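You operate a simulated robot arm through the tools that you are given. There is no shell and no other tool. Be economical: measure what you need, move in short steps, check, and stop when the job is done.

Carry out the task below with a simulated robot arm. There is one attempt and no reset: what you move stays moved.

JOB
Put the 8 hex end from the top of the covered table on top of the black saddle and the 5 hex end on top of the spacer there.
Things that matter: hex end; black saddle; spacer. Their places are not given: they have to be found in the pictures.

Only the result counts: the job must be done as asked and must still hold three seconds after the hand-in. Knocking over, shifting, dropping, spilling or breaking anything else fails it.

ROBOT AND FRAMES
A 6-joint arm with a two-finger parallel gripper, fixed in place. Base frame: the origin is at the foot of the arm, x ahead of it, y to its left, z up; the work surface is at about z = 0. Units: m, rad, N and s.
With the tool pointing down near the work surface it reaches from about 0.14 to 0.58 m from the base axis. Its first joint turns from -1.152 to 1.152 rad. Payload 2.1 kg.
The tool frame sits at the grasp point between the pads (the TCP): z along the fingers, y along the line on which they close. The tips reach 0.03 m beyond it. The gripper opens to 0.094 m. The fingers are 0.028 m wide and 0.01 m thick; the gripper's body (0.05 by 0.096 m) begins 0.055 m behind the TCP.
Orientation is that of the tool frame in the base frame, as [roll, pitch, yaw] about the fixed x, y, z axes, in that order (R = Rz(yaw) Ry(pitch) Rx(roll)). With the fingers straight down and closing along the base's y, the tool's x points along the base's -x, its y along +y and its z along -z.

CONTROLS
- The arm moves only by the tool arm_command. Its argument "motion" is a list of rows, each a list of 7 numbers: the shift along the base's x, y, z in units of 30 mm (1.0 is 30 mm), then the turn, a rotation vector about the base's x, y, z in units of 4 degrees (1.0 is 4 degrees), then the opening, from 0 (shut) to 1 (fully open). In form: [[dx, dy, dz, rx, ry, rz, claw], ...]. A call has 1 to 8 rows; each row shifts and turns the commanded pose from where the row before left it. A call with a number of a shift or a turn outside -1 to 1 is refused whole. Each row takes 0.2 s and may step no farther than 0.05 m and 0.15 rad from the row before; otherwise, or with a gripper value out of range, the whole call is refused. A pose out of reach is approached as far as the arm can. The call stops where the force on the tool passes 40 N (or 10 N more than at its start, if that is more) or the arm is blocked; 0.2 s more then pass. The fingers move at their own pace (about 0.072 m/s each) and stop on an object; they squeeze with about 22 N. The grip force told is the motor's: it shows also when the fingers shut on nothing. Time passes only in rows, and 0.2 s behind the last, so rows that do not move let the fingers close. It gives the time, the measured TCP pose, the force on the tool (base axes), the opening and the grip force at its end, in the units of the frame above (readings bear some noise), and new pictures: "views" is both (left out), scene, wrist or none.
- Cameras (640 x 400 px; columns grow to the right, rows downward): "scene" is fixed at [0.0178, -0.3536, 0.5054]; the picture's right is [0.96, -0.29, 0.00], its down [-0.15, -0.48, -0.87] and it looks along [0.25, 0.83, -0.50] (base axes); focal length 328 px, centre (320, 200). "wrist" rides on the gripper at [-0.037, 0, -0.058] in the tool frame; the picture's right is [0.00, -1.00, 0.00], its down [0.97, 0.00, -0.24] and it looks along [0.24, 0.00, 0.97] (tool axes); focal length 218 px, centre (320, 200).
- measure_at(camera, pixels): there is no depth. For up to 12 entries [column, row, z] of the newest picture of that camera ("zoom" is the newest enlarged one), the place [x, y] in the base frame at which the ray of that pixel passes the height z, good to about 0.002 m, but the place of the scene camera against the robot may be out by one fixed shift of up to 0.025 m in any direction. No time passes.
- enlarge(camera, box): a new picture of the part [left, top, right, bottom] of that camera's present view, enlarged. No time passes.
- finish_job(): hands the job in; it is judged then, once.

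Keep the steps short. Do not move on a guess: measure, check each grasp and each placing, and mend mistakes. In all there are 60 turns and 120 pictures (those below and enlarged ones count). Leave the gripper open and the arm clear of the work at the hand-in unless told otherwise, and finish with a single line.

The tools are called after "Emit:" as a command line: name --pt "numbers of a row" for each row, then --argument value for the rest, lists and objects as JSON in quotes. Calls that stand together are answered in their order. arm_command: Moves the arm, as the interface text tells. Its arguments: {"type":"object","properties":{"motion":{"type":"array"},"views":{"type":"string","enum":["both","scene","wrist","none"]}},"required":["motion"]} The other tools are called the same way: measure_at (camera, pixels) gives the place at which the rays of pixels pass given heights; enlarge (camera, box) takes an enlarged picture of a part of a camera's view; finish_job () hands the job in.

At the start:

```text
time: 0.0
ee_pos: [0.2071, 0.1974, 0.2326]
orientation: [3.14, 0.002, -3.141]
wrist_force: [-0.1, -0.7, 0.1]
gripper_width: 0.0936
finger_force: 0.1
```

scene: 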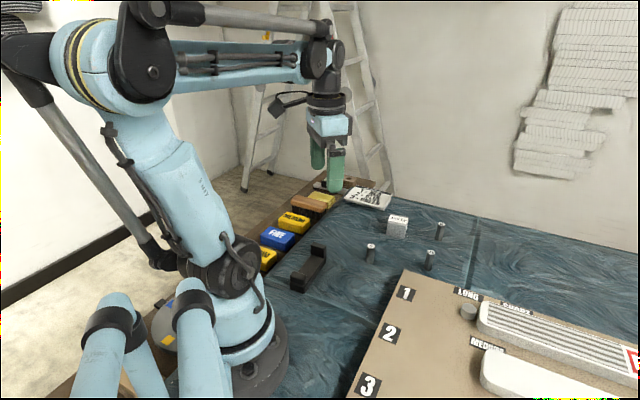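
wrist: 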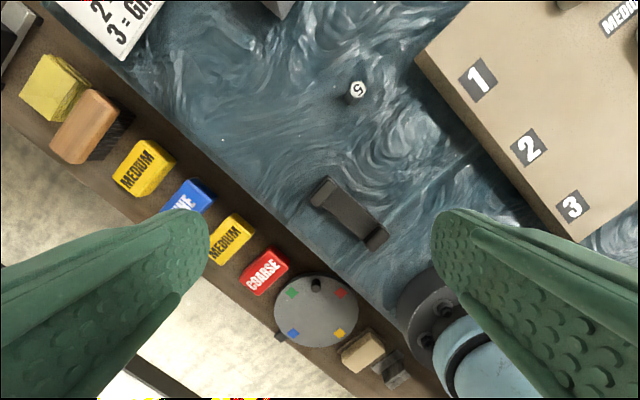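

I see three small posts in the scene at about (370,252), (430,260) and (440,231), a white block at (397,226) and a black cradle at (310,267). I'll enlarge both views to identify them.

Emit:
enlarge --camera "scene" --box '[280, 170, 480, 295]'

Emit:
enlarge --camera "wrist" --box '[240, 0, 480, 260]'

Emit:
enlarge --camera "scene" --box '[440, 260, 640, 400]'

```text
3.20 times, centred on (380, 232) of scene
```

zoom: 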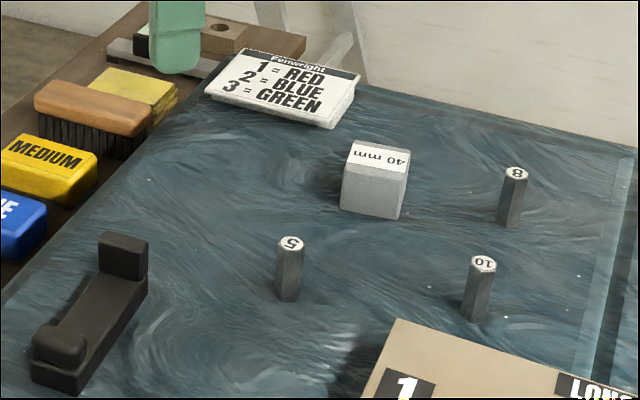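

```text
1.54 times, centred on (360, 130) of wrist
```

zoom: 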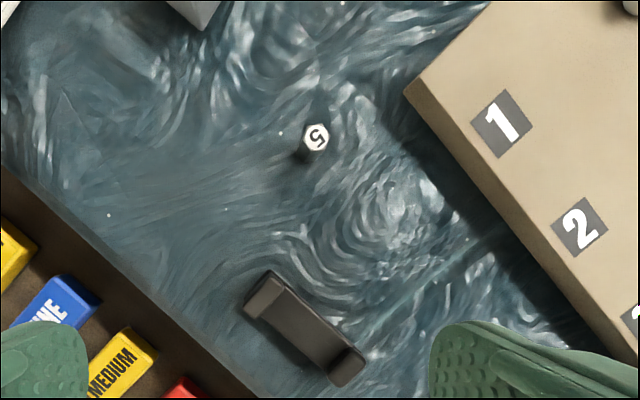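

```text
2.86 times, centred on (540, 330) of scene
```

zoom: 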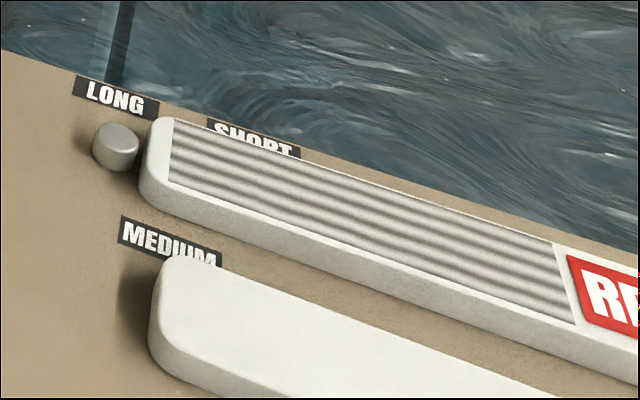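

The hex ends read 5, 8 and 10. The spacer is the grey "40 mm" block, and the black saddle is the cradle with raised ends. I'll measure rough places in both cameras.

Emit:
measure_at --camera "wrist" --pixels '[[358, 89, 0.035], [358, 89, 0.03], [323, 188, 0.02], [378, 236, 0.02], [354, 97, 0.0], [416, 56, 0.03]]'

Emit:
measure_at --camera "scene" --pixels '[[371, 246, 0.035], [371, 262, 0.0], [441, 224, 0.035], [439, 240, 0.0], [431, 252, 0.035], [398, 219, 0.04], [311, 255, 0.03], [300, 280, 0.02], [404, 272, 0.03]]'

```text
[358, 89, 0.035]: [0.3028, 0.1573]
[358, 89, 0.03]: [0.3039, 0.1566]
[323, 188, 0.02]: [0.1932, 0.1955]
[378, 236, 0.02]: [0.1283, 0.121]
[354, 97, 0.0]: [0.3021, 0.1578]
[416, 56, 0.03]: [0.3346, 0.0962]
```

```text
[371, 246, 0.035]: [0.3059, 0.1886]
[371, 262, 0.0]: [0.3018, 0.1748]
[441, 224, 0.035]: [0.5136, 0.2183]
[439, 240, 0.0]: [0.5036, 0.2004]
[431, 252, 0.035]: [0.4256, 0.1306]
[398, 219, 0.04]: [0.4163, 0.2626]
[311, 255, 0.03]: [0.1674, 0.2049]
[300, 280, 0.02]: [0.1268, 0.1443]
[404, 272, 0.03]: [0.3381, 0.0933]
```

Next I'll move the hand ahead at the same height for a wrist view of the 5, the 8, the 10 and the spacer.

Emit:
arm_command --pt "0.9 0 0 0 0 0 1" --pt "0.9 0 0 0 0 0 1" --pt "0.9 0 0 0 0 0 1" --pt "0.9 0 0 0 0 0 1" --pt "0.9 0 0 0 0 0 1" --pt "0.9 0 0 0 0 0 1" --pt "0 0 0 0 0 0 1"

```text
time: 1.6
ee_pos: [0.369, 0.1971, 0.2326]
orientation: [-3.14, 0.001, -3.141]
wrist_force: [0.1, 0.5, -0.9]
gripper_width: 0.0939
finger_force: 0.2
```

scene: 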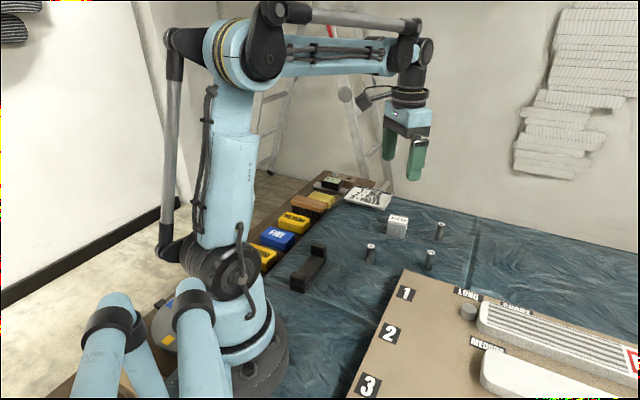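
wrist: 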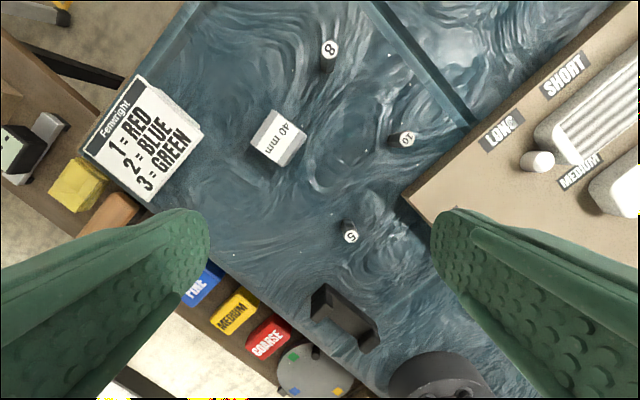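

The 8, the 10, the 5 and the spacer are all in view. I'll enlarge the view and measure them.

Emit:
enlarge --camera "wrist" --box '[230, 20, 430, 180]'

Emit:
enlarge --camera "wrist" --box '[290, 200, 450, 360]'

Emit:
measure_at --camera "wrist" --pixels '[[331, 48, 0.035], [331, 48, 0.03], [326, 69, 0.0], [351, 237, 0.035], [351, 237, 0.03], [348, 226, 0.0], [407, 139, 0.035], [274, 110, 0.04], [306, 125, 0.04], [281, 167, 0.04], [250, 143, 0.04]]'

```text
2.50 times, centred on (330, 100) of wrist
```

zoom: 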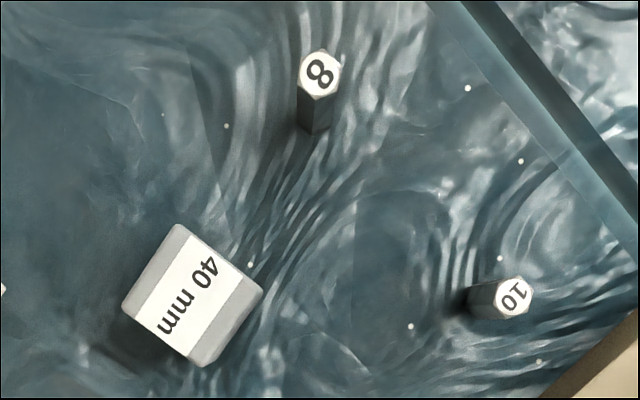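

```text
2.50 times, centred on (370, 280) of wrist
```

zoom: 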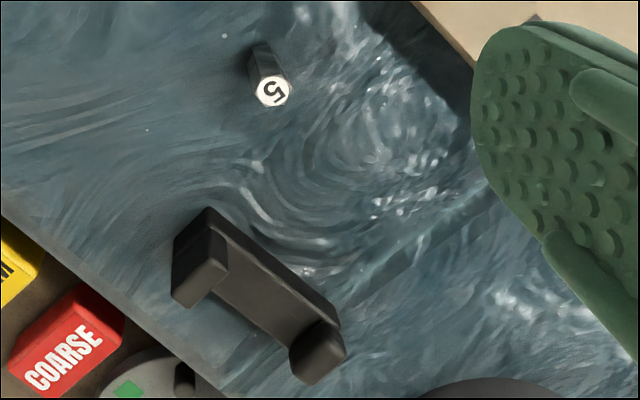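

```text
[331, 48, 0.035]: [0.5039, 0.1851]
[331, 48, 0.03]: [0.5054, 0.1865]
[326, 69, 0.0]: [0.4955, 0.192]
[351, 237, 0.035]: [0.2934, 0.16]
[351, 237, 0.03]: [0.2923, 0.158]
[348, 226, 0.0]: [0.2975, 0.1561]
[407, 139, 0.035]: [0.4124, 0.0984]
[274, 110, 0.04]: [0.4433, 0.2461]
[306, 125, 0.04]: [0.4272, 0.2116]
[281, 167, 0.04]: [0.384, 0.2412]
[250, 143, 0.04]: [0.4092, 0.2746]
```

Comparing hex widths and heights across the views, the hex ends look about 45–50 mm tall. I'll hover above the 5 at z≈0.14, where the wrist camera's centre falls on its top, to get its place and flat direction.

Emit:
arm_command --pt "-0.592 -0.308 -0.772 0 0 0 1" --pt "-0.592 -0.308 -0.772 0 0 0 1" --pt "-0.592 -0.308 -0.772 0 0 0 1" --pt "-0.592 -0.308 -0.772 0 0 0 1" --pt "0 0 0 0 0 0 1" --views "wrist"

```text
time: 2.8
ee_pos: [0.2978, 0.1612, 0.1402]
orientation: [-3.141, 0.002, 3.141]
wrist_force: [-0.2, -0.6, -0.5]
gripper_width: 0.0941
finger_force: 0.0
```

wrist: 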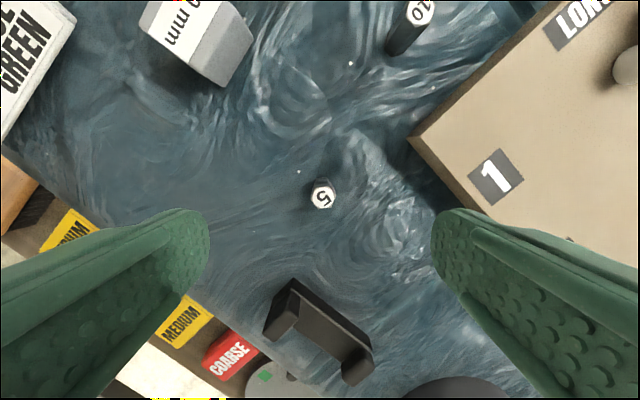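

Emit:
enlarge --camera "wrist" --box '[280, 160, 360, 240]'

Emit:
enlarge --camera "wrist" --box '[240, 260, 400, 400]'

Emit:
measure_at --camera "wrist" --pixels '[[322, 196, 0.045], [322, 196, 0.035], [320, 190, 0.0], [321, 183, 0.0], [410, 140, 0.03], [482, 232, 0.03], [310, 196, 0.045], [334, 196, 0.045]]'

```text
5.00 times, centred on (320, 200) of wrist
```

zoom: 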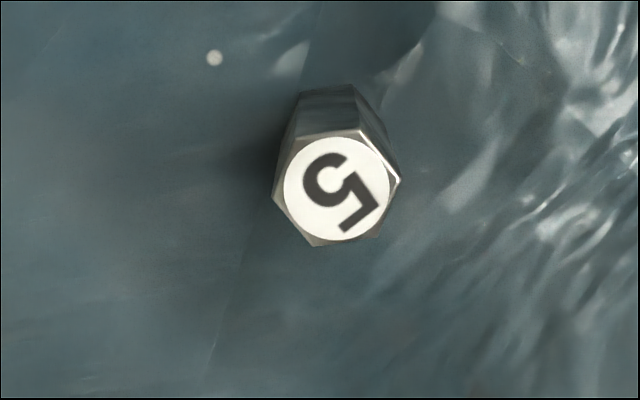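

```text
2.86 times, centred on (320, 330) of wrist
```

zoom: 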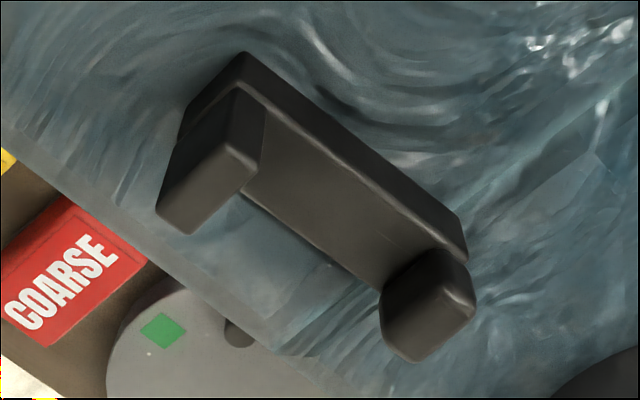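

```text
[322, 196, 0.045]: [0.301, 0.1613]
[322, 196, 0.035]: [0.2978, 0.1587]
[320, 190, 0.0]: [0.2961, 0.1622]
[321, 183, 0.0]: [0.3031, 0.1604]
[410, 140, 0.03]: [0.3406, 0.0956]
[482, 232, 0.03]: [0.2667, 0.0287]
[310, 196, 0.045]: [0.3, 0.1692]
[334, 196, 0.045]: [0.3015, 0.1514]
```

The 5 is at about (0.299, 0.159). Its flats suit closing along an axis turned −24° about z. I'll turn, trim the position, half close and come down to z≈0.09, with the tips still above its top.

Emit:
arm_command --pt "0.04 -0.07 0 0 0 -1 0.6" --pt "0 0 0 0 0 -1 0.6" --pt "0 0 -0.4 0 0 -1 0.6" --pt "0 0 -0.4 0 0 -1 0.6" --pt "0 0 -0.4 0 0 -1 0.6" --pt "0 0 -0.4 0 0 -1 0.6" --pt "0 0 0 0 0 0 0.6" --views "both"

```text
time: 4.4
ee_pos: [0.2986, 0.1598, 0.0909]
orientation: [3.141, 0.002, 2.723]
wrist_force: [-0.2, 0.3, 0.5]
gripper_width: 0.0566
finger_force: 0.1
```

scene: 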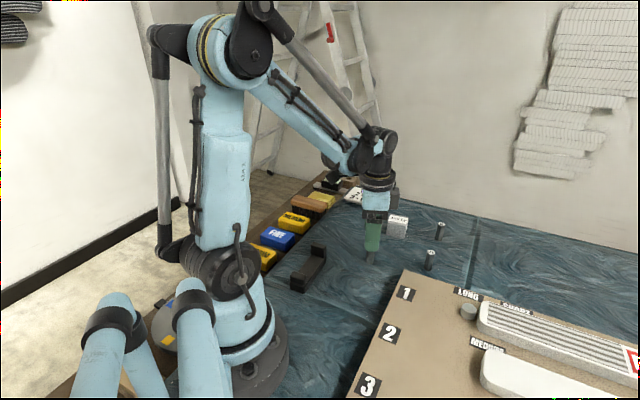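
wrist: 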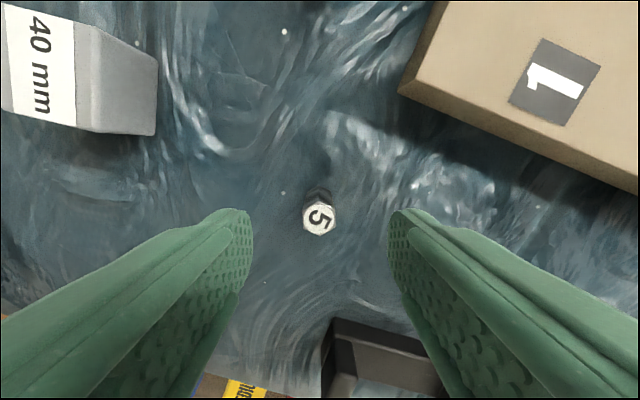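

The 5 is centred between the pads (column 319) with its flats facing them. I'll come down to z≈0.041 and close.

Emit:
arm_command --pt "0 0 -0.55 0 0 0 0.6" --pt "0 0 -0.55 0 0 0 0.6" --pt "0 0 -0.55 0 0 0 0.6" --pt "0 0 0 0 0 0 0.6" --pt "0 0 0 0 0 0 0" --pt "0 0 0 0 0 0 0" --pt "0 0 0 0 0 0 0" --views "wrist"

```text
time: 6.0
ee_pos: [0.2984, 0.1594, 0.0417]
orientation: [3.141, 0.002, 2.723]
wrist_force: [-0.6, 1.2, -0.6]
gripper_width: 0.0176
finger_force: 21.8
```

wrist: 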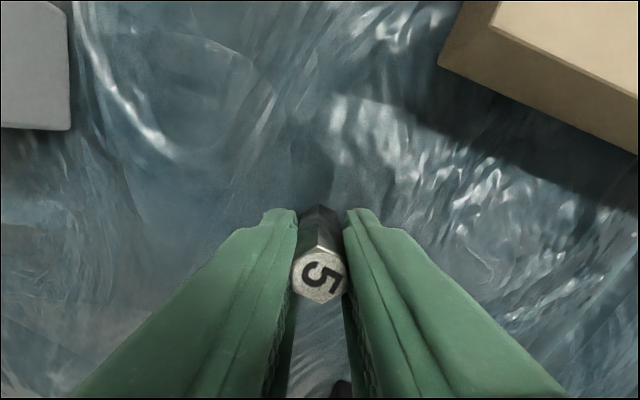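

Grasped: width 17.6 mm, force 21.8 N. I'll lift it straight up, then go near the spacer, stopping short to look at it.

Emit:
arm_command --pt "0 0 0.6 0 0 0 0" --pt "0 0 0.9 0 0 0 0" --pt "0 0 1 0 0 0 0" --pt "0.68 0.463 0.44 0 0 0 0" --pt "0.68 0.463 0.44 0 0 0 0" --pt "0.68 0.463 0.44 0 0 0 0" --pt "0.68 0.463 0.44 0 0 0 0" --pt "0 0 0 0 0 0 0"

```text
time: 7.8
ee_pos: [0.3806, 0.2148, 0.1699]
orientation: [3.141, 0.0, 2.722]
wrist_force: [-0.3, -0.9, -0.6]
gripper_width: 0.0176
finger_force: 21.9
```

scene: 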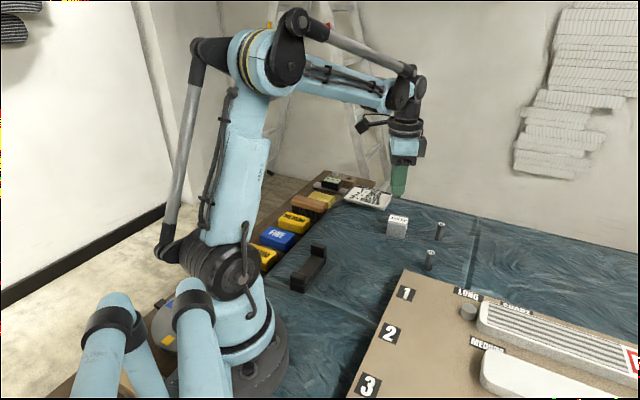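
wrist: 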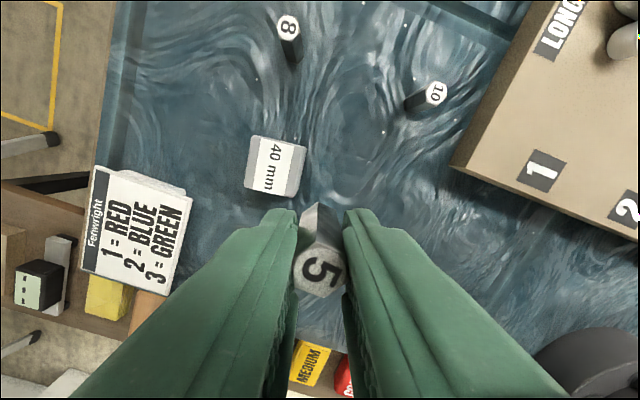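

Emit:
enlarge --camera "wrist" --box '[220, 110, 340, 210]'

Emit:
measure_at --camera "wrist" --pixels '[[252, 136, 0.04], [305, 147, 0.04], [295, 196, 0.04], [244, 185, 0.04], [275, 166, 0.04], [275, 166, 0.035]]'

```text
4.00 times, centred on (280, 160) of wrist
```

zoom: 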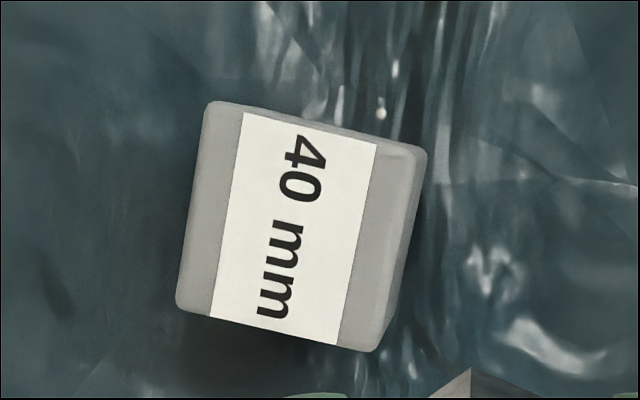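

```text
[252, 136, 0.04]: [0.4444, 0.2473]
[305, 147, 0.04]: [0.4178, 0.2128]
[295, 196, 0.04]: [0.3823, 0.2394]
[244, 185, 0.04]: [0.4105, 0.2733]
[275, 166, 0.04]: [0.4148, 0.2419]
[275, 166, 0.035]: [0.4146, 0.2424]
```

The spacer's top centre is at about (0.414, 0.2427). I'll go over it and down to TCP z≈0.10, which leaves the hex base about 18 mm above the expected top, then check.

Emit:
arm_command --pt "0.557 0.465 0 0 0 0 0" --pt "0.557 0.465 0 0 0 0 0" --pt "0 0 -0.8 0 0 0 0" --pt "0 0 -0.8 0 0 0 0" --pt "0 0 -0.7 0 0 0 0" --pt "0 0 0 0 0 0 0"

Emit:
enlarge --camera "scene" --box '[360, 180, 440, 250]'

```text
time: 9.2
ee_pos: [0.4136, 0.2431, 0.0994]
orientation: [-3.141, 0.002, 2.722]
wrist_force: [0.3, -1.1, -0.6]
gripper_width: 0.0174
finger_force: 21.8
```

scene: 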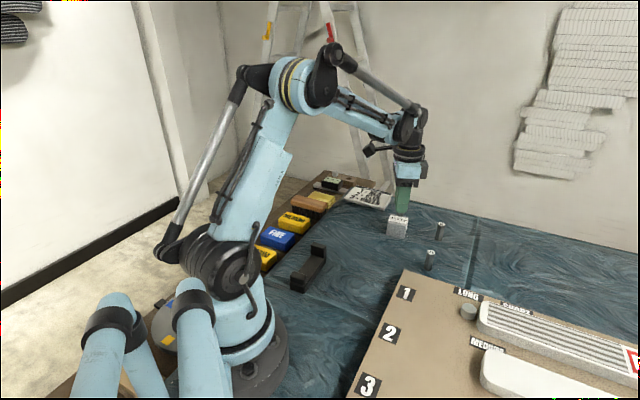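
wrist: 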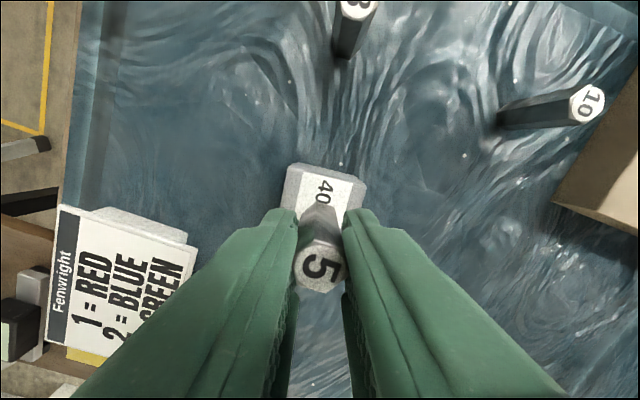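

```text
5.71 times, centred on (400, 215) of scene
```

zoom: 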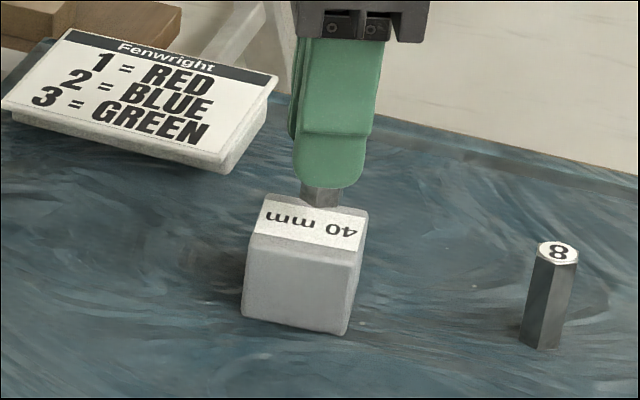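

It lines up over the spacer. I'll come down 13 mm slowly and read the force.

Emit:
arm_command --pt "0 0 -0.2 0 0 0 0" --pt "0 0 -0.13 0 0 0 0" --pt "0 0 -0.1 0 0 0 0" --pt "0 0 0 0 0 0 0" --views "scene"

Emit:
enlarge --camera "scene" --box '[375, 190, 425, 240]'

```text
time: 10.2
ee_pos: [0.4137, 0.242, 0.0886]
orientation: [3.141, 0.003, 2.723]
wrist_force: [0.9, -0.4, 0.5]
gripper_width: 0.017
finger_force: 22.0
```

scene: 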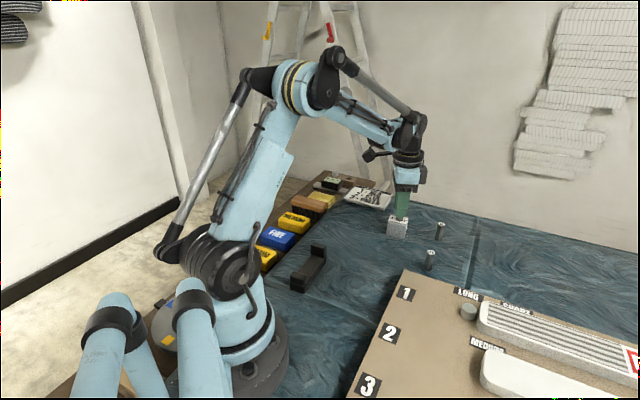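

```text
8.00 times, centred on (400, 215) of scene
```

zoom: 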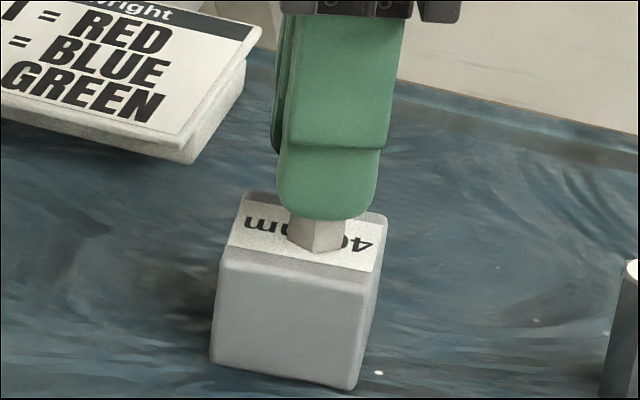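

No contact force yet. I'll go down in 1.5 mm steps.

Emit:
arm_command --pt "0 0 -0.05 0 0 0 0" --pt "0 0 -0.05 0 0 0 0" --pt "0 0 0 0 0 0 0" --views "none"

```text
time: 11.0
ee_pos: [0.4138, 0.243, 0.0846]
orientation: [3.141, 0.004, 2.721]
wrist_force: [0.6, 0.8, 12.1]
gripper_width: 0.0158
finger_force: 22.4
```

Contact: 12 N at z=0.0846. I'll check that it stands straight before opening.

Emit:
arm_command --pt "0 0 0.03 0 0 0 0" --pt "0 0 0 0 0 0 0" --views "both"

Emit:
enlarge --camera "scene" --box '[375, 190, 425, 240]'

```text
time: 11.6
ee_pos: [0.4143, 0.2421, 0.0865]
orientation: [3.141, 0.002, 2.722]
wrist_force: [0.4, -0.1, -0.8]
gripper_width: 0.016
finger_force: 21.6
```

scene: 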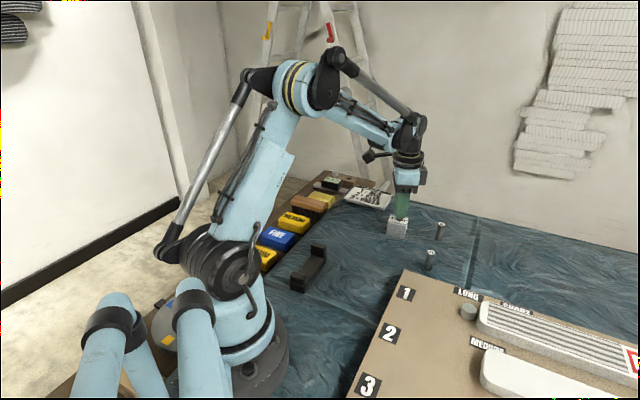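
wrist: 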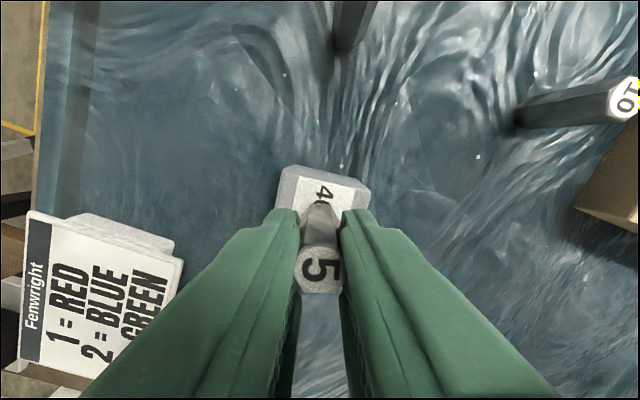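

```text
8.00 times, centred on (400, 215) of scene
```

zoom: 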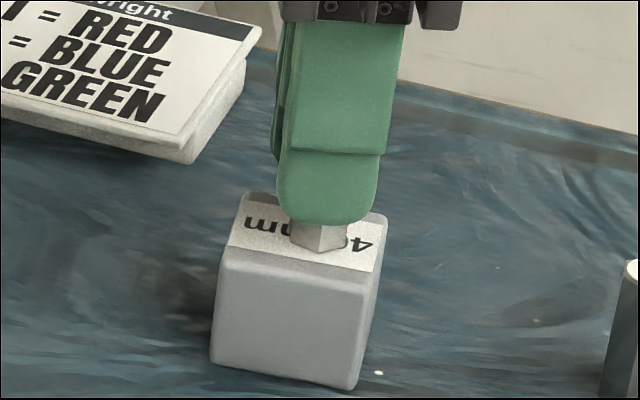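

The 5 has turned true against the pads (16 mm) and stands upright. I'll lower it the last ~0.6 mm, open gently, wait, then rise.

Emit:
arm_command --pt "0 0 -0.02 0 0 0 0" --pt "0 0 0 0 0 0 0.25" --pt "0 0 0 0 0 0 0.5" --pt "0 0 0 0 0 0 0.5" --pt "0 0 0.6 0 0 0 0.5" --pt "0 0 0.9 0 0 0 0.5" --pt "0 0 0.9 0 0 0 0.5" --pt "0 0 0 0 0 0 0.5"

Emit:
enlarge --camera "scene" --box '[375, 190, 425, 240]'

```text
time: 13.4
ee_pos: [0.4134, 0.2412, 0.1593]
orientation: [3.141, 0.001, 2.722]
wrist_force: [-0.6, 0.0, 0.3]
gripper_width: 0.0471
finger_force: 0.1
```

scene: 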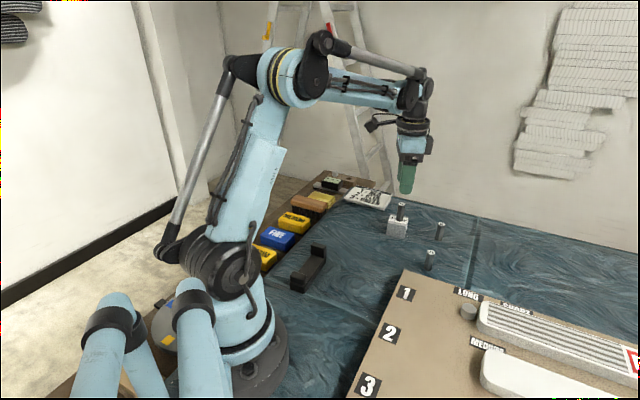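
wrist: 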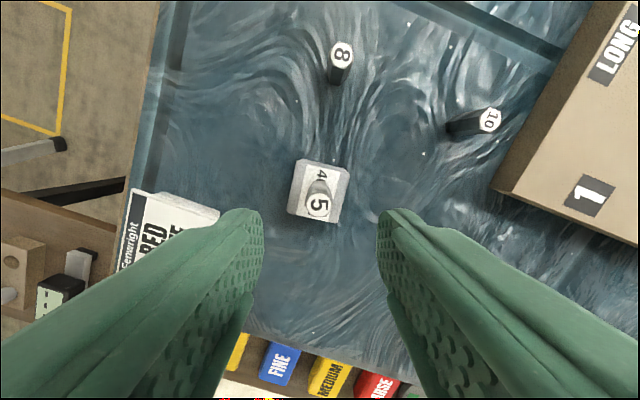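

```text
8.00 times, centred on (400, 215) of scene
```

zoom: 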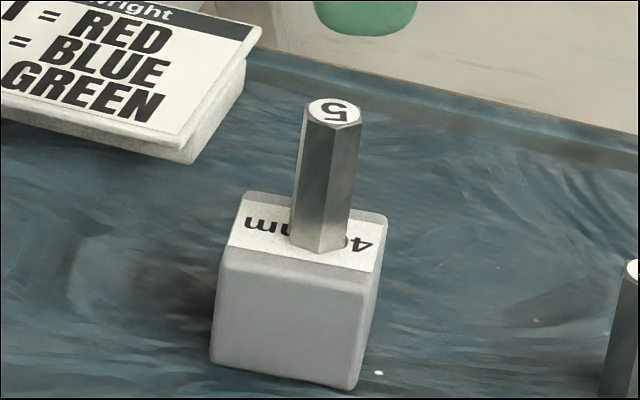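

The 5 stands upright on the spacer. Now the 8, seen at wrist (341,52) with its base near (338,82).

Emit:
measure_at --camera "wrist" --pixels '[[341, 52, 0.044], [338, 77, 0.0], [341, 52, 0.05]]'

```text
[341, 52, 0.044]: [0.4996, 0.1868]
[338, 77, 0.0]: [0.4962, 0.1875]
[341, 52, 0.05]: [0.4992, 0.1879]
```

The 8 is near (0.498, 0.188). I'll move over it at this height, away from the 5, and then lower slightly.

Emit:
arm_command --pt "0.708 -0.442 0 0 0 0 0.6" --pt "0.708 -0.442 0 0 0 0 0.6" --pt "0.708 -0.442 0 0 0 0 0.6" --pt "0.708 -0.442 0 0 0 0 0.6" --pt "0 0 -0.6 0 0 0 0.6" --pt "0 0 0 0 0 0 0.6" --views "wrist"

Emit:
enlarge --camera "wrist" --box '[270, 150, 370, 250]'

```text
time: 14.8
ee_pos: [0.4979, 0.189, 0.1399]
orientation: [3.142, 0.002, 2.721]
wrist_force: [-0.3, 0.0, 0.6]
gripper_width: 0.0565
finger_force: 0.1
```

wrist: 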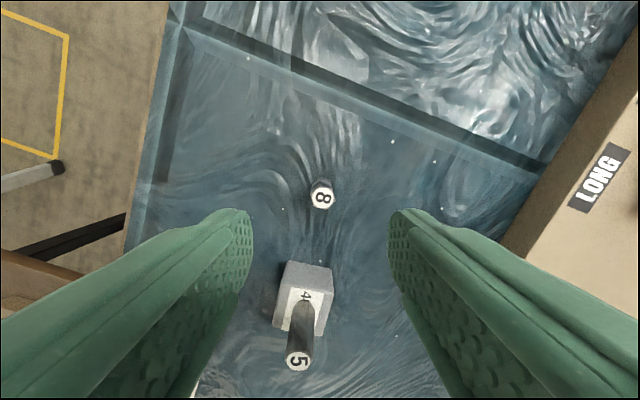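

```text
4.00 times, centred on (320, 200) of wrist
```

zoom: 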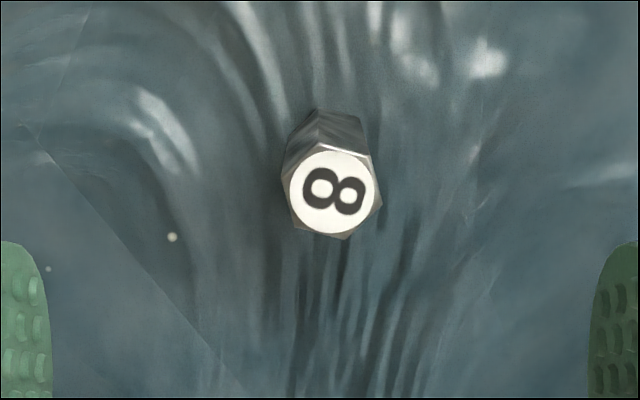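

Flat normals sit about +16° from the present closing axis, and the 8 is about 2 mm to the image right. I'll turn +16°, trim and lower to z≈0.09.

Emit:
arm_command --pt "-0.027 -0.06 0 0 0 1 0.6" --pt "0 0 -0.5 0 0 1 0.6" --pt "0 0 -0.6 0 0 1 0.6" --pt "0 0 -0.55 0 0 1 0.6" --pt "0 0 0 0 0 0 0.6" --views "both"

Emit:
enlarge --camera "wrist" --box '[270, 170, 370, 270]'

```text
time: 16.0
ee_pos: [0.4976, 0.1863, 0.0887]
orientation: [3.141, 0.002, 3.004]
wrist_force: [-0.3, 0.0, 0.1]
gripper_width: 0.0564
finger_force: 0.0
```

scene: 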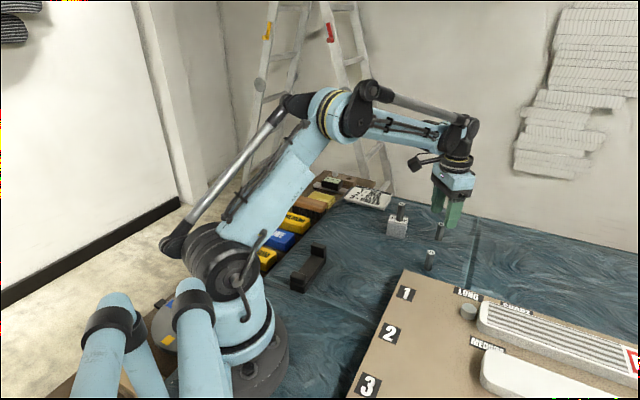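
wrist: 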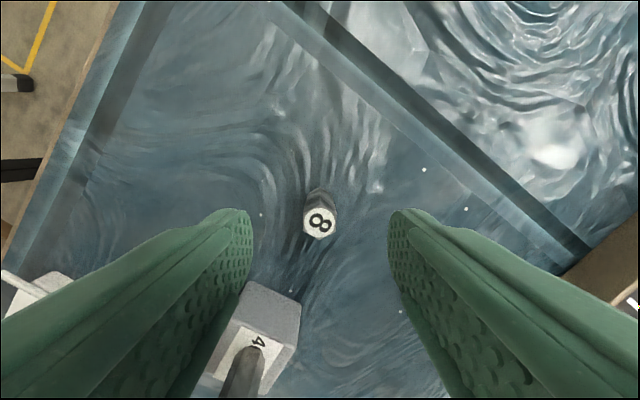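

```text
4.00 times, centred on (320, 220) of wrist
```

zoom: 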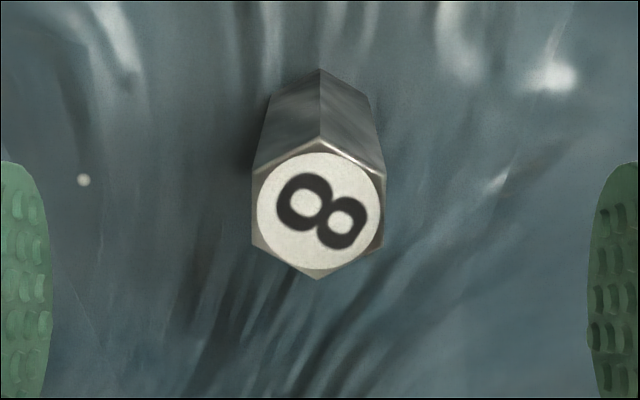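

Well aligned and centred; the left finger clears the spacer by about 4 cm. I'll come down and close.

Emit:
arm_command --pt "0 0 -0.53 0 0 0 0.6" --pt "0 0 -0.53 0 0 0 0.6" --pt "0 0 -0.53 0 0 0 0.6" --pt "0 0 0 0 0 0 0.6" --pt "0 0 0 0 0 0 0" --pt "0 0 0 0 0 0 0" --pt "0 0 0 0 0 0 0" --views "wrist"

```text
time: 17.6
ee_pos: [0.4974, 0.1876, 0.0412]
orientation: [-3.141, 0.001, 3.002]
wrist_force: [-0.2, 0.5, -1.7]
gripper_width: 0.0178
finger_force: 22.3
```

wrist: 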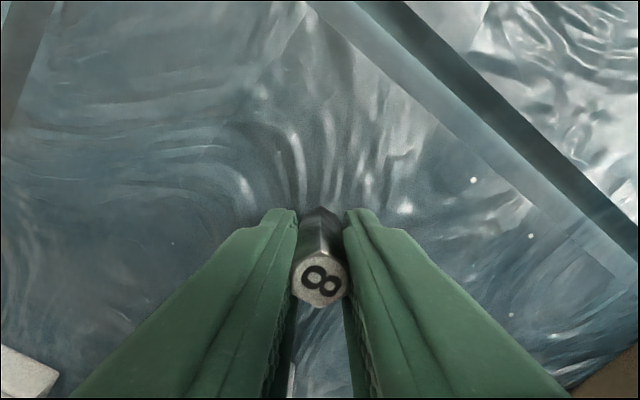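

Grasped (17.8 mm, 22 N). I'll lift to z≈0.19 and begin moving back.

Emit:
arm_command --pt "0 0 0.7 0 0 0 0" --pt "0 0 1 0 0 0 0" --pt "0 0 1 0 0 0 0" --pt "0 0 1 0 0 0 0" --pt "0 0 1 0 0 0 0" --pt "-0.9 -0.1 0.3 0 0 1 0" --pt "-0.9 0 0 0 0 1 0" --pt "-0.9 0 0 0 0 1 0" --views "scene"

Emit:
arm_command --pt "-0.9 0 0 0 0 1 0" --pt "-0.9 0 0 0 0 1 0" --pt "-0.9 0 0 0 0 1 0" --pt "-0.9 0 0 0 0 1 0" --pt "-0.9 0 0 0 0 1 0" --pt "-0.9 0 0 0 0 1 0" --pt "-0.9 0 0 0 0 1 0" --pt "0 0 0 0 0 0 0" --views "both"

```text
time: 19.4
ee_pos: [0.4176, 0.1837, 0.1935]
orientation: [-3.141, 0.001, -3.07]
wrist_force: [-1.0, 0.2, -0.8]
gripper_width: 0.0179
finger_force: 21.7
```

scene: 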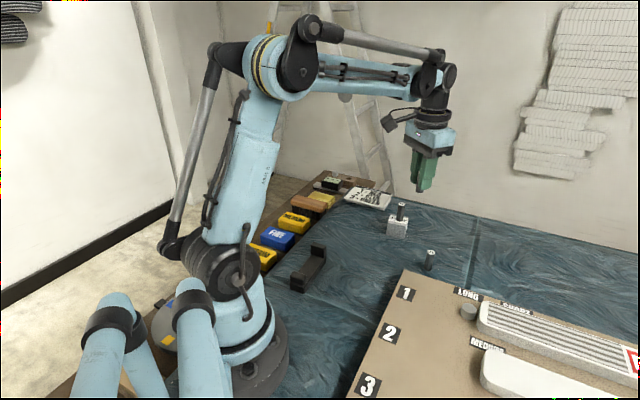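

```text
time: 21.2
ee_pos: [0.2288, 0.1853, 0.1919]
orientation: [3.14, 0.003, -2.58]
wrist_force: [-0.7, 1.1, -0.7]
gripper_width: 0.0178
finger_force: 21.9
```

scene: 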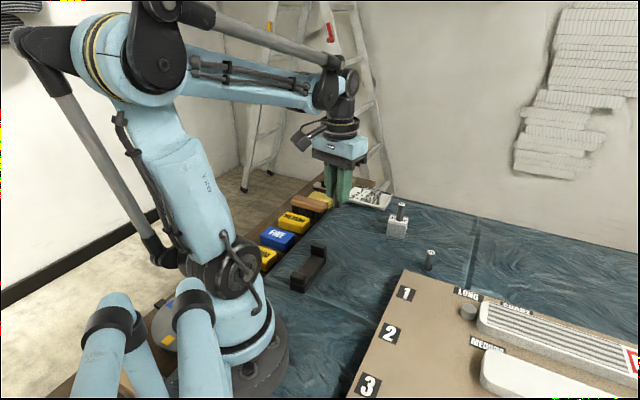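
wrist: 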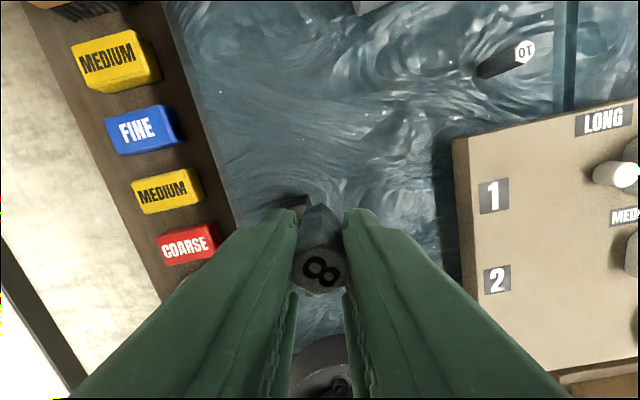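

The saddle is hidden behind the fingers. I'll move the hand to its right and back a bit so it shows beside them.

Emit:
arm_command --pt "-0.63 -0.9 0 0 0 1 0" --pt "-0.63 -0.9 0 0 0 1 0" --pt "-0.63 -0.9 0 0 0 1 0" --pt "0 0 0 0 0 1 0" --pt "0 0 0 0 0 0 0" --views "both"

```text
time: 22.4
ee_pos: [0.1715, 0.1024, 0.1926]
orientation: [3.141, 0.002, -2.302]
wrist_force: [-0.7, 0.3, 1.0]
gripper_width: 0.0176
finger_force: 22.4
```

scene: 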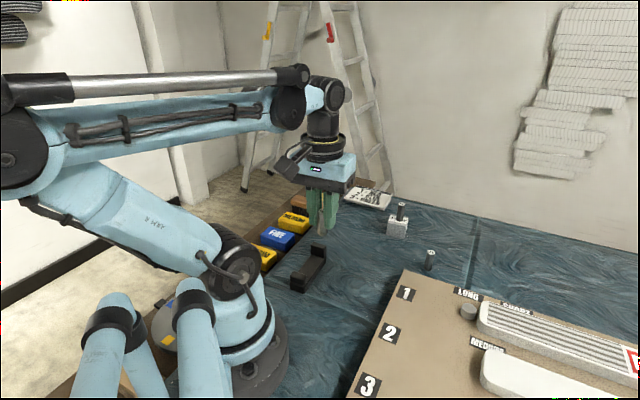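
wrist: 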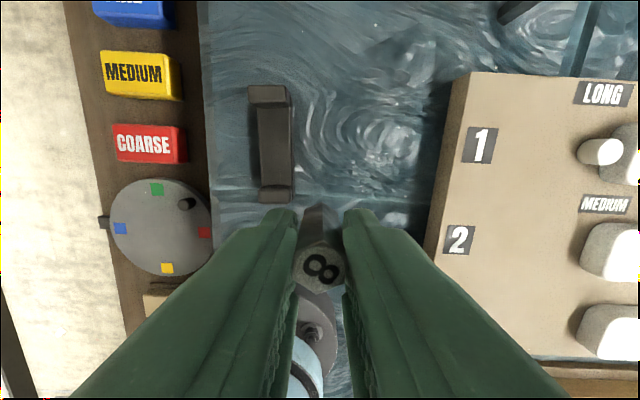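

Emit:
enlarge --camera "wrist" --box '[200, 70, 340, 220]'

Emit:
enlarge --camera "scene" --box '[270, 220, 350, 300]'

Emit:
measure_at --camera "wrist" --pixels '[[258, 106, 0.015], [290, 106, 0.015], [262, 186, 0.015], [292, 186, 0.015], [275, 145, 0.015], [275, 145, 0.02], [275, 145, 0.01], [268, 86, 0.03], [277, 203, 0.03]]'

```text
2.67 times, centred on (270, 145) of wrist
```

zoom: 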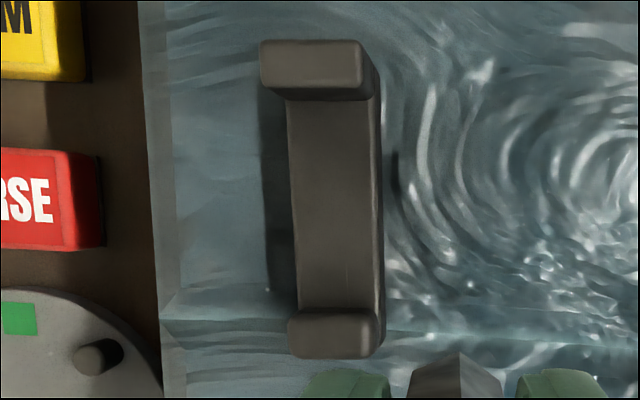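

```text
5.00 times, centred on (310, 260) of scene
```

zoom: 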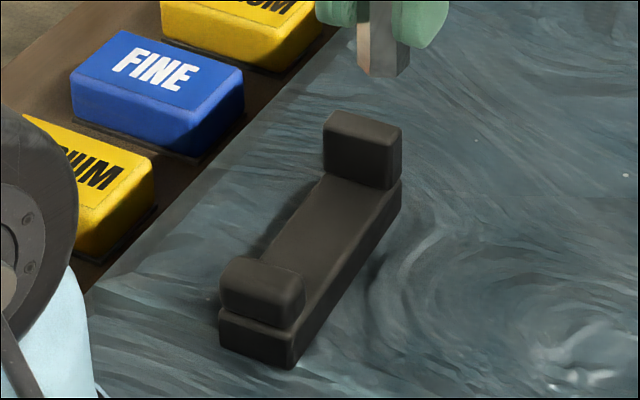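

```text
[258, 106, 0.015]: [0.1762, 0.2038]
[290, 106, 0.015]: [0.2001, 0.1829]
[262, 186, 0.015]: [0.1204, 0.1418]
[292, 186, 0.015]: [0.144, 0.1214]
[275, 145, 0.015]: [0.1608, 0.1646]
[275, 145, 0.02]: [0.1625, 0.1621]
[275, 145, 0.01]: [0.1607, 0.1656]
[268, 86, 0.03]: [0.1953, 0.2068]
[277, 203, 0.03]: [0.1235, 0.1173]
```

The saddle seat lies between its raised ends, about 80 × 31 mm at height about 15 mm. Its centre is near (0.1605, 0.161) and its long axis is square to my closing line. I'll go over it and down to TCP z≈0.085, then check.

Emit:
arm_command --pt "-0.183 0.976 0 0 0 0 0" --pt "-0.183 0.976 0 0 0 0 0" --pt "0 0 0 0 0 0 0" --pt "0 0 -0.9 0 0 0 0" --pt "0 0 -0.9 0 0 0 0" --pt "0 0 -0.9 0 0 0 0" --pt "0 0 -0.85 0 0 0 0" --pt "0 0 0 0 0 0 0" --views "both"

Emit:
enlarge --camera "scene" --box '[270, 210, 350, 300]'

```text
time: 24.2
ee_pos: [0.1588, 0.1635, 0.0835]
orientation: [-3.141, 0.002, -2.304]
wrist_force: [0.3, 0.2, -0.5]
gripper_width: 0.0171
finger_force: 21.6
```

scene: 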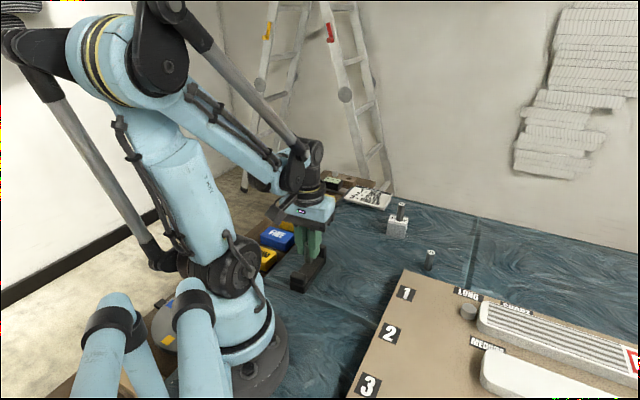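
wrist: 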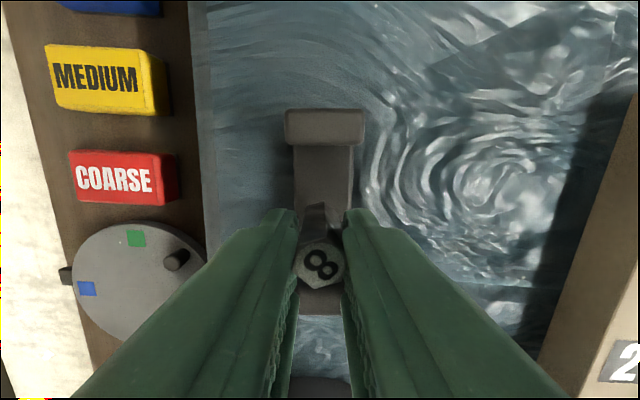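

```text
4.44 times, centred on (310, 255) of scene
```

zoom: 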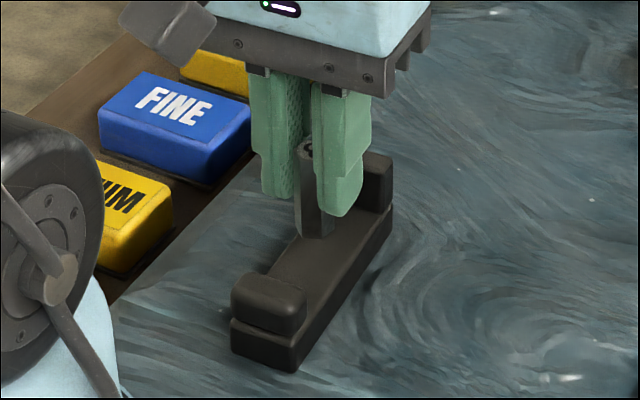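

It's centred well; I'll shift 1.5 mm to the image right and come down to about 0.064.

Emit:
arm_command --pt "0.037 -0.033 -0.3 0 0 0 0" --pt "0 0 -0.2 0 0 0 0" --pt "0 0 -0.15 0 0 0 0" --pt "0 0 0 0 0 0 0" --views "both"

Emit:
enlarge --camera "scene" --box '[270, 220, 340, 300]'

```text
time: 25.2
ee_pos: [0.1615, 0.1612, 0.0646]
orientation: [-3.142, 0.002, -2.305]
wrist_force: [0.2, 0.1, 3.9]
gripper_width: 0.0164
finger_force: 22.2
```

scene: 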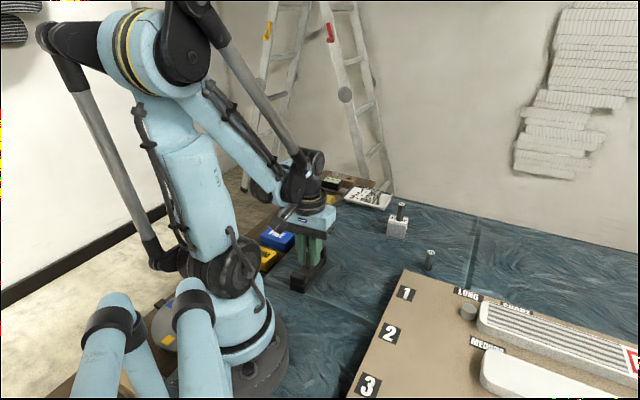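
wrist: 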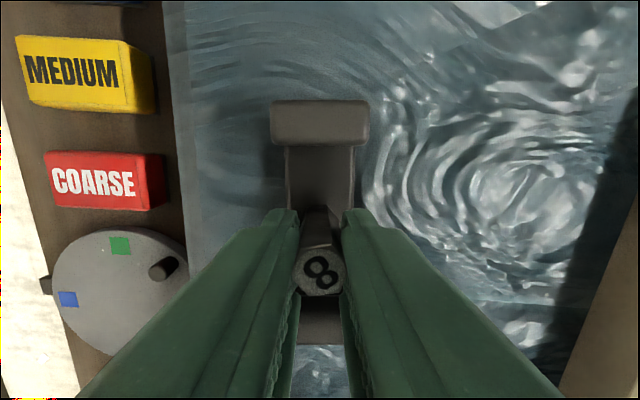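

```text
5.00 times, centred on (305, 260) of scene
```

zoom: 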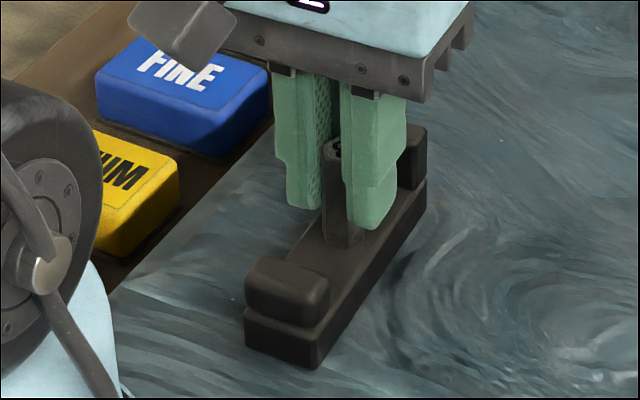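

3.9 N suggests it's just touching the seat. I'll go 0.9 mm more and read the force.

Emit:
arm_command --pt "0 0 -0.03 0 0 0 0" --pt "0 0 0 0 0 0 0" --views "none"

```text
time: 25.8
ee_pos: [0.1613, 0.162, 0.0644]
orientation: [3.14, 0.003, -2.304]
wrist_force: [-1.0, -1.3, 4.0]
gripper_width: 0.016
finger_force: 21.8
```

Contact holds at about 4 N and the hex sits flat between the pads (16.0 mm). I'll open gently, then rise.

Emit:
arm_command --pt "0 0 0 0 0 0 0.25" --pt "0 0 0 0 0 0 0.45" --pt "0 0 0 0 0 0 0.45" --pt "0 0 0.5 0 0 0 0.45" --pt "0 0 0.9 0 0 0 0.45" --pt "0 0 0.9 0 0 0 0.45" --pt "0 0 0.9 0 0 0 0.45" --pt "0 0 0 0 0 0 0.45" --views "both"

Emit:
enlarge --camera "scene" --box '[270, 220, 340, 300]'

```text
time: 27.6
ee_pos: [0.1626, 0.1607, 0.1621]
orientation: [-3.14, 0.001, -2.304]
wrist_force: [-0.1, 0.5, -0.1]
gripper_width: 0.0423
finger_force: 0.0
```

scene: 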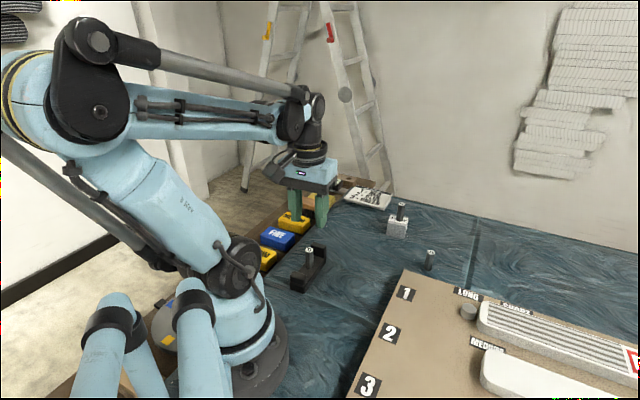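
wrist: 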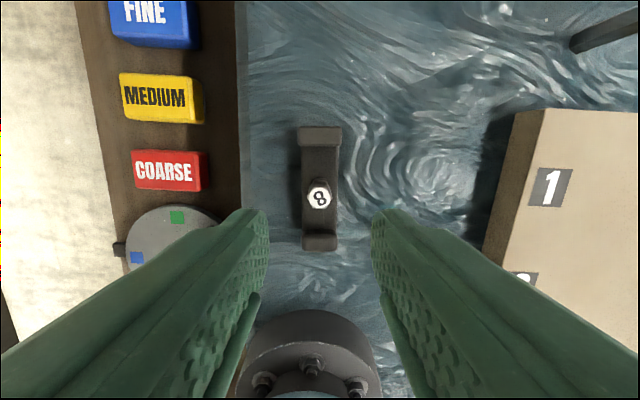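

```text
5.00 times, centred on (305, 260) of scene
```

zoom: 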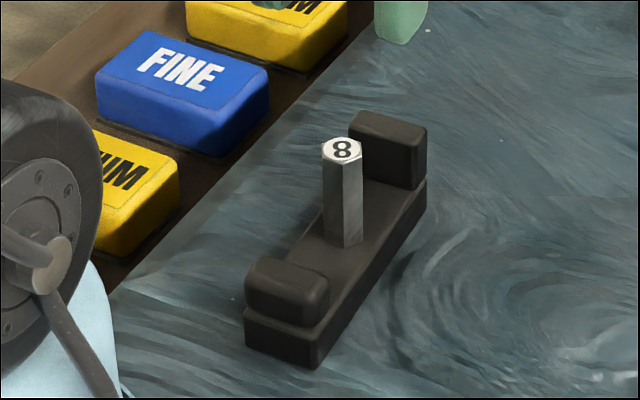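

The 8 stands upright in the saddle and the 5 still stands on the spacer. I'll raise the arm clear with the gripper open and take a last look.

Emit:
arm_command --pt "0.3 -0.2 0.9 0 0 0 0.6" --pt "0.7 -0.3 0.8 0 0 0 1" --pt "0.7 -0.3 0 0 0 0 1" --pt "0.7 -0.3 0 0 0 0 1" --pt "0 0 0 0 0 0 1" --views "both"

```text
time: 28.8
ee_pos: [0.2336, 0.1284, 0.2141]
orientation: [3.141, 0.001, -2.304]
wrist_force: [-0.2, -0.1, -0.3]
gripper_width: 0.0938
finger_force: 0.0
```

scene: 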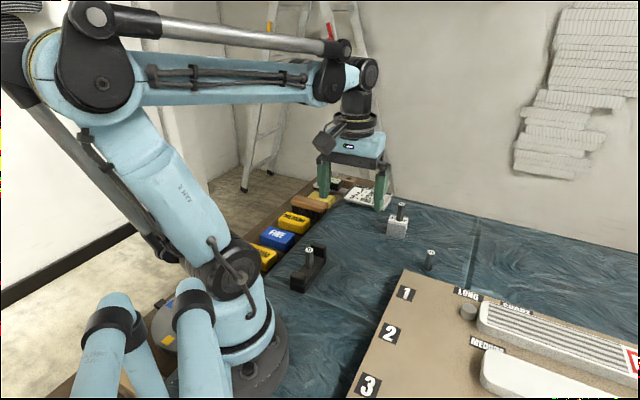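
wrist: 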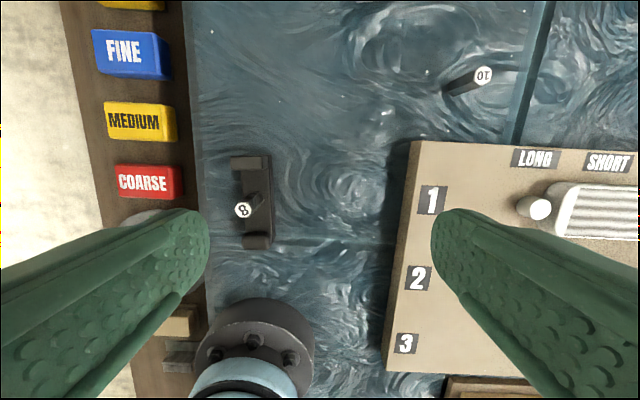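

Both hex ends stand in place, nothing else has moved, the gripper is open and the arm is clear. I'm handing in.

Emit:
finish_job

```text
The job is handed in.
```

The 8 hex end stands on the black saddle and the 5 hex end stands on the spacer; the job is handed in.
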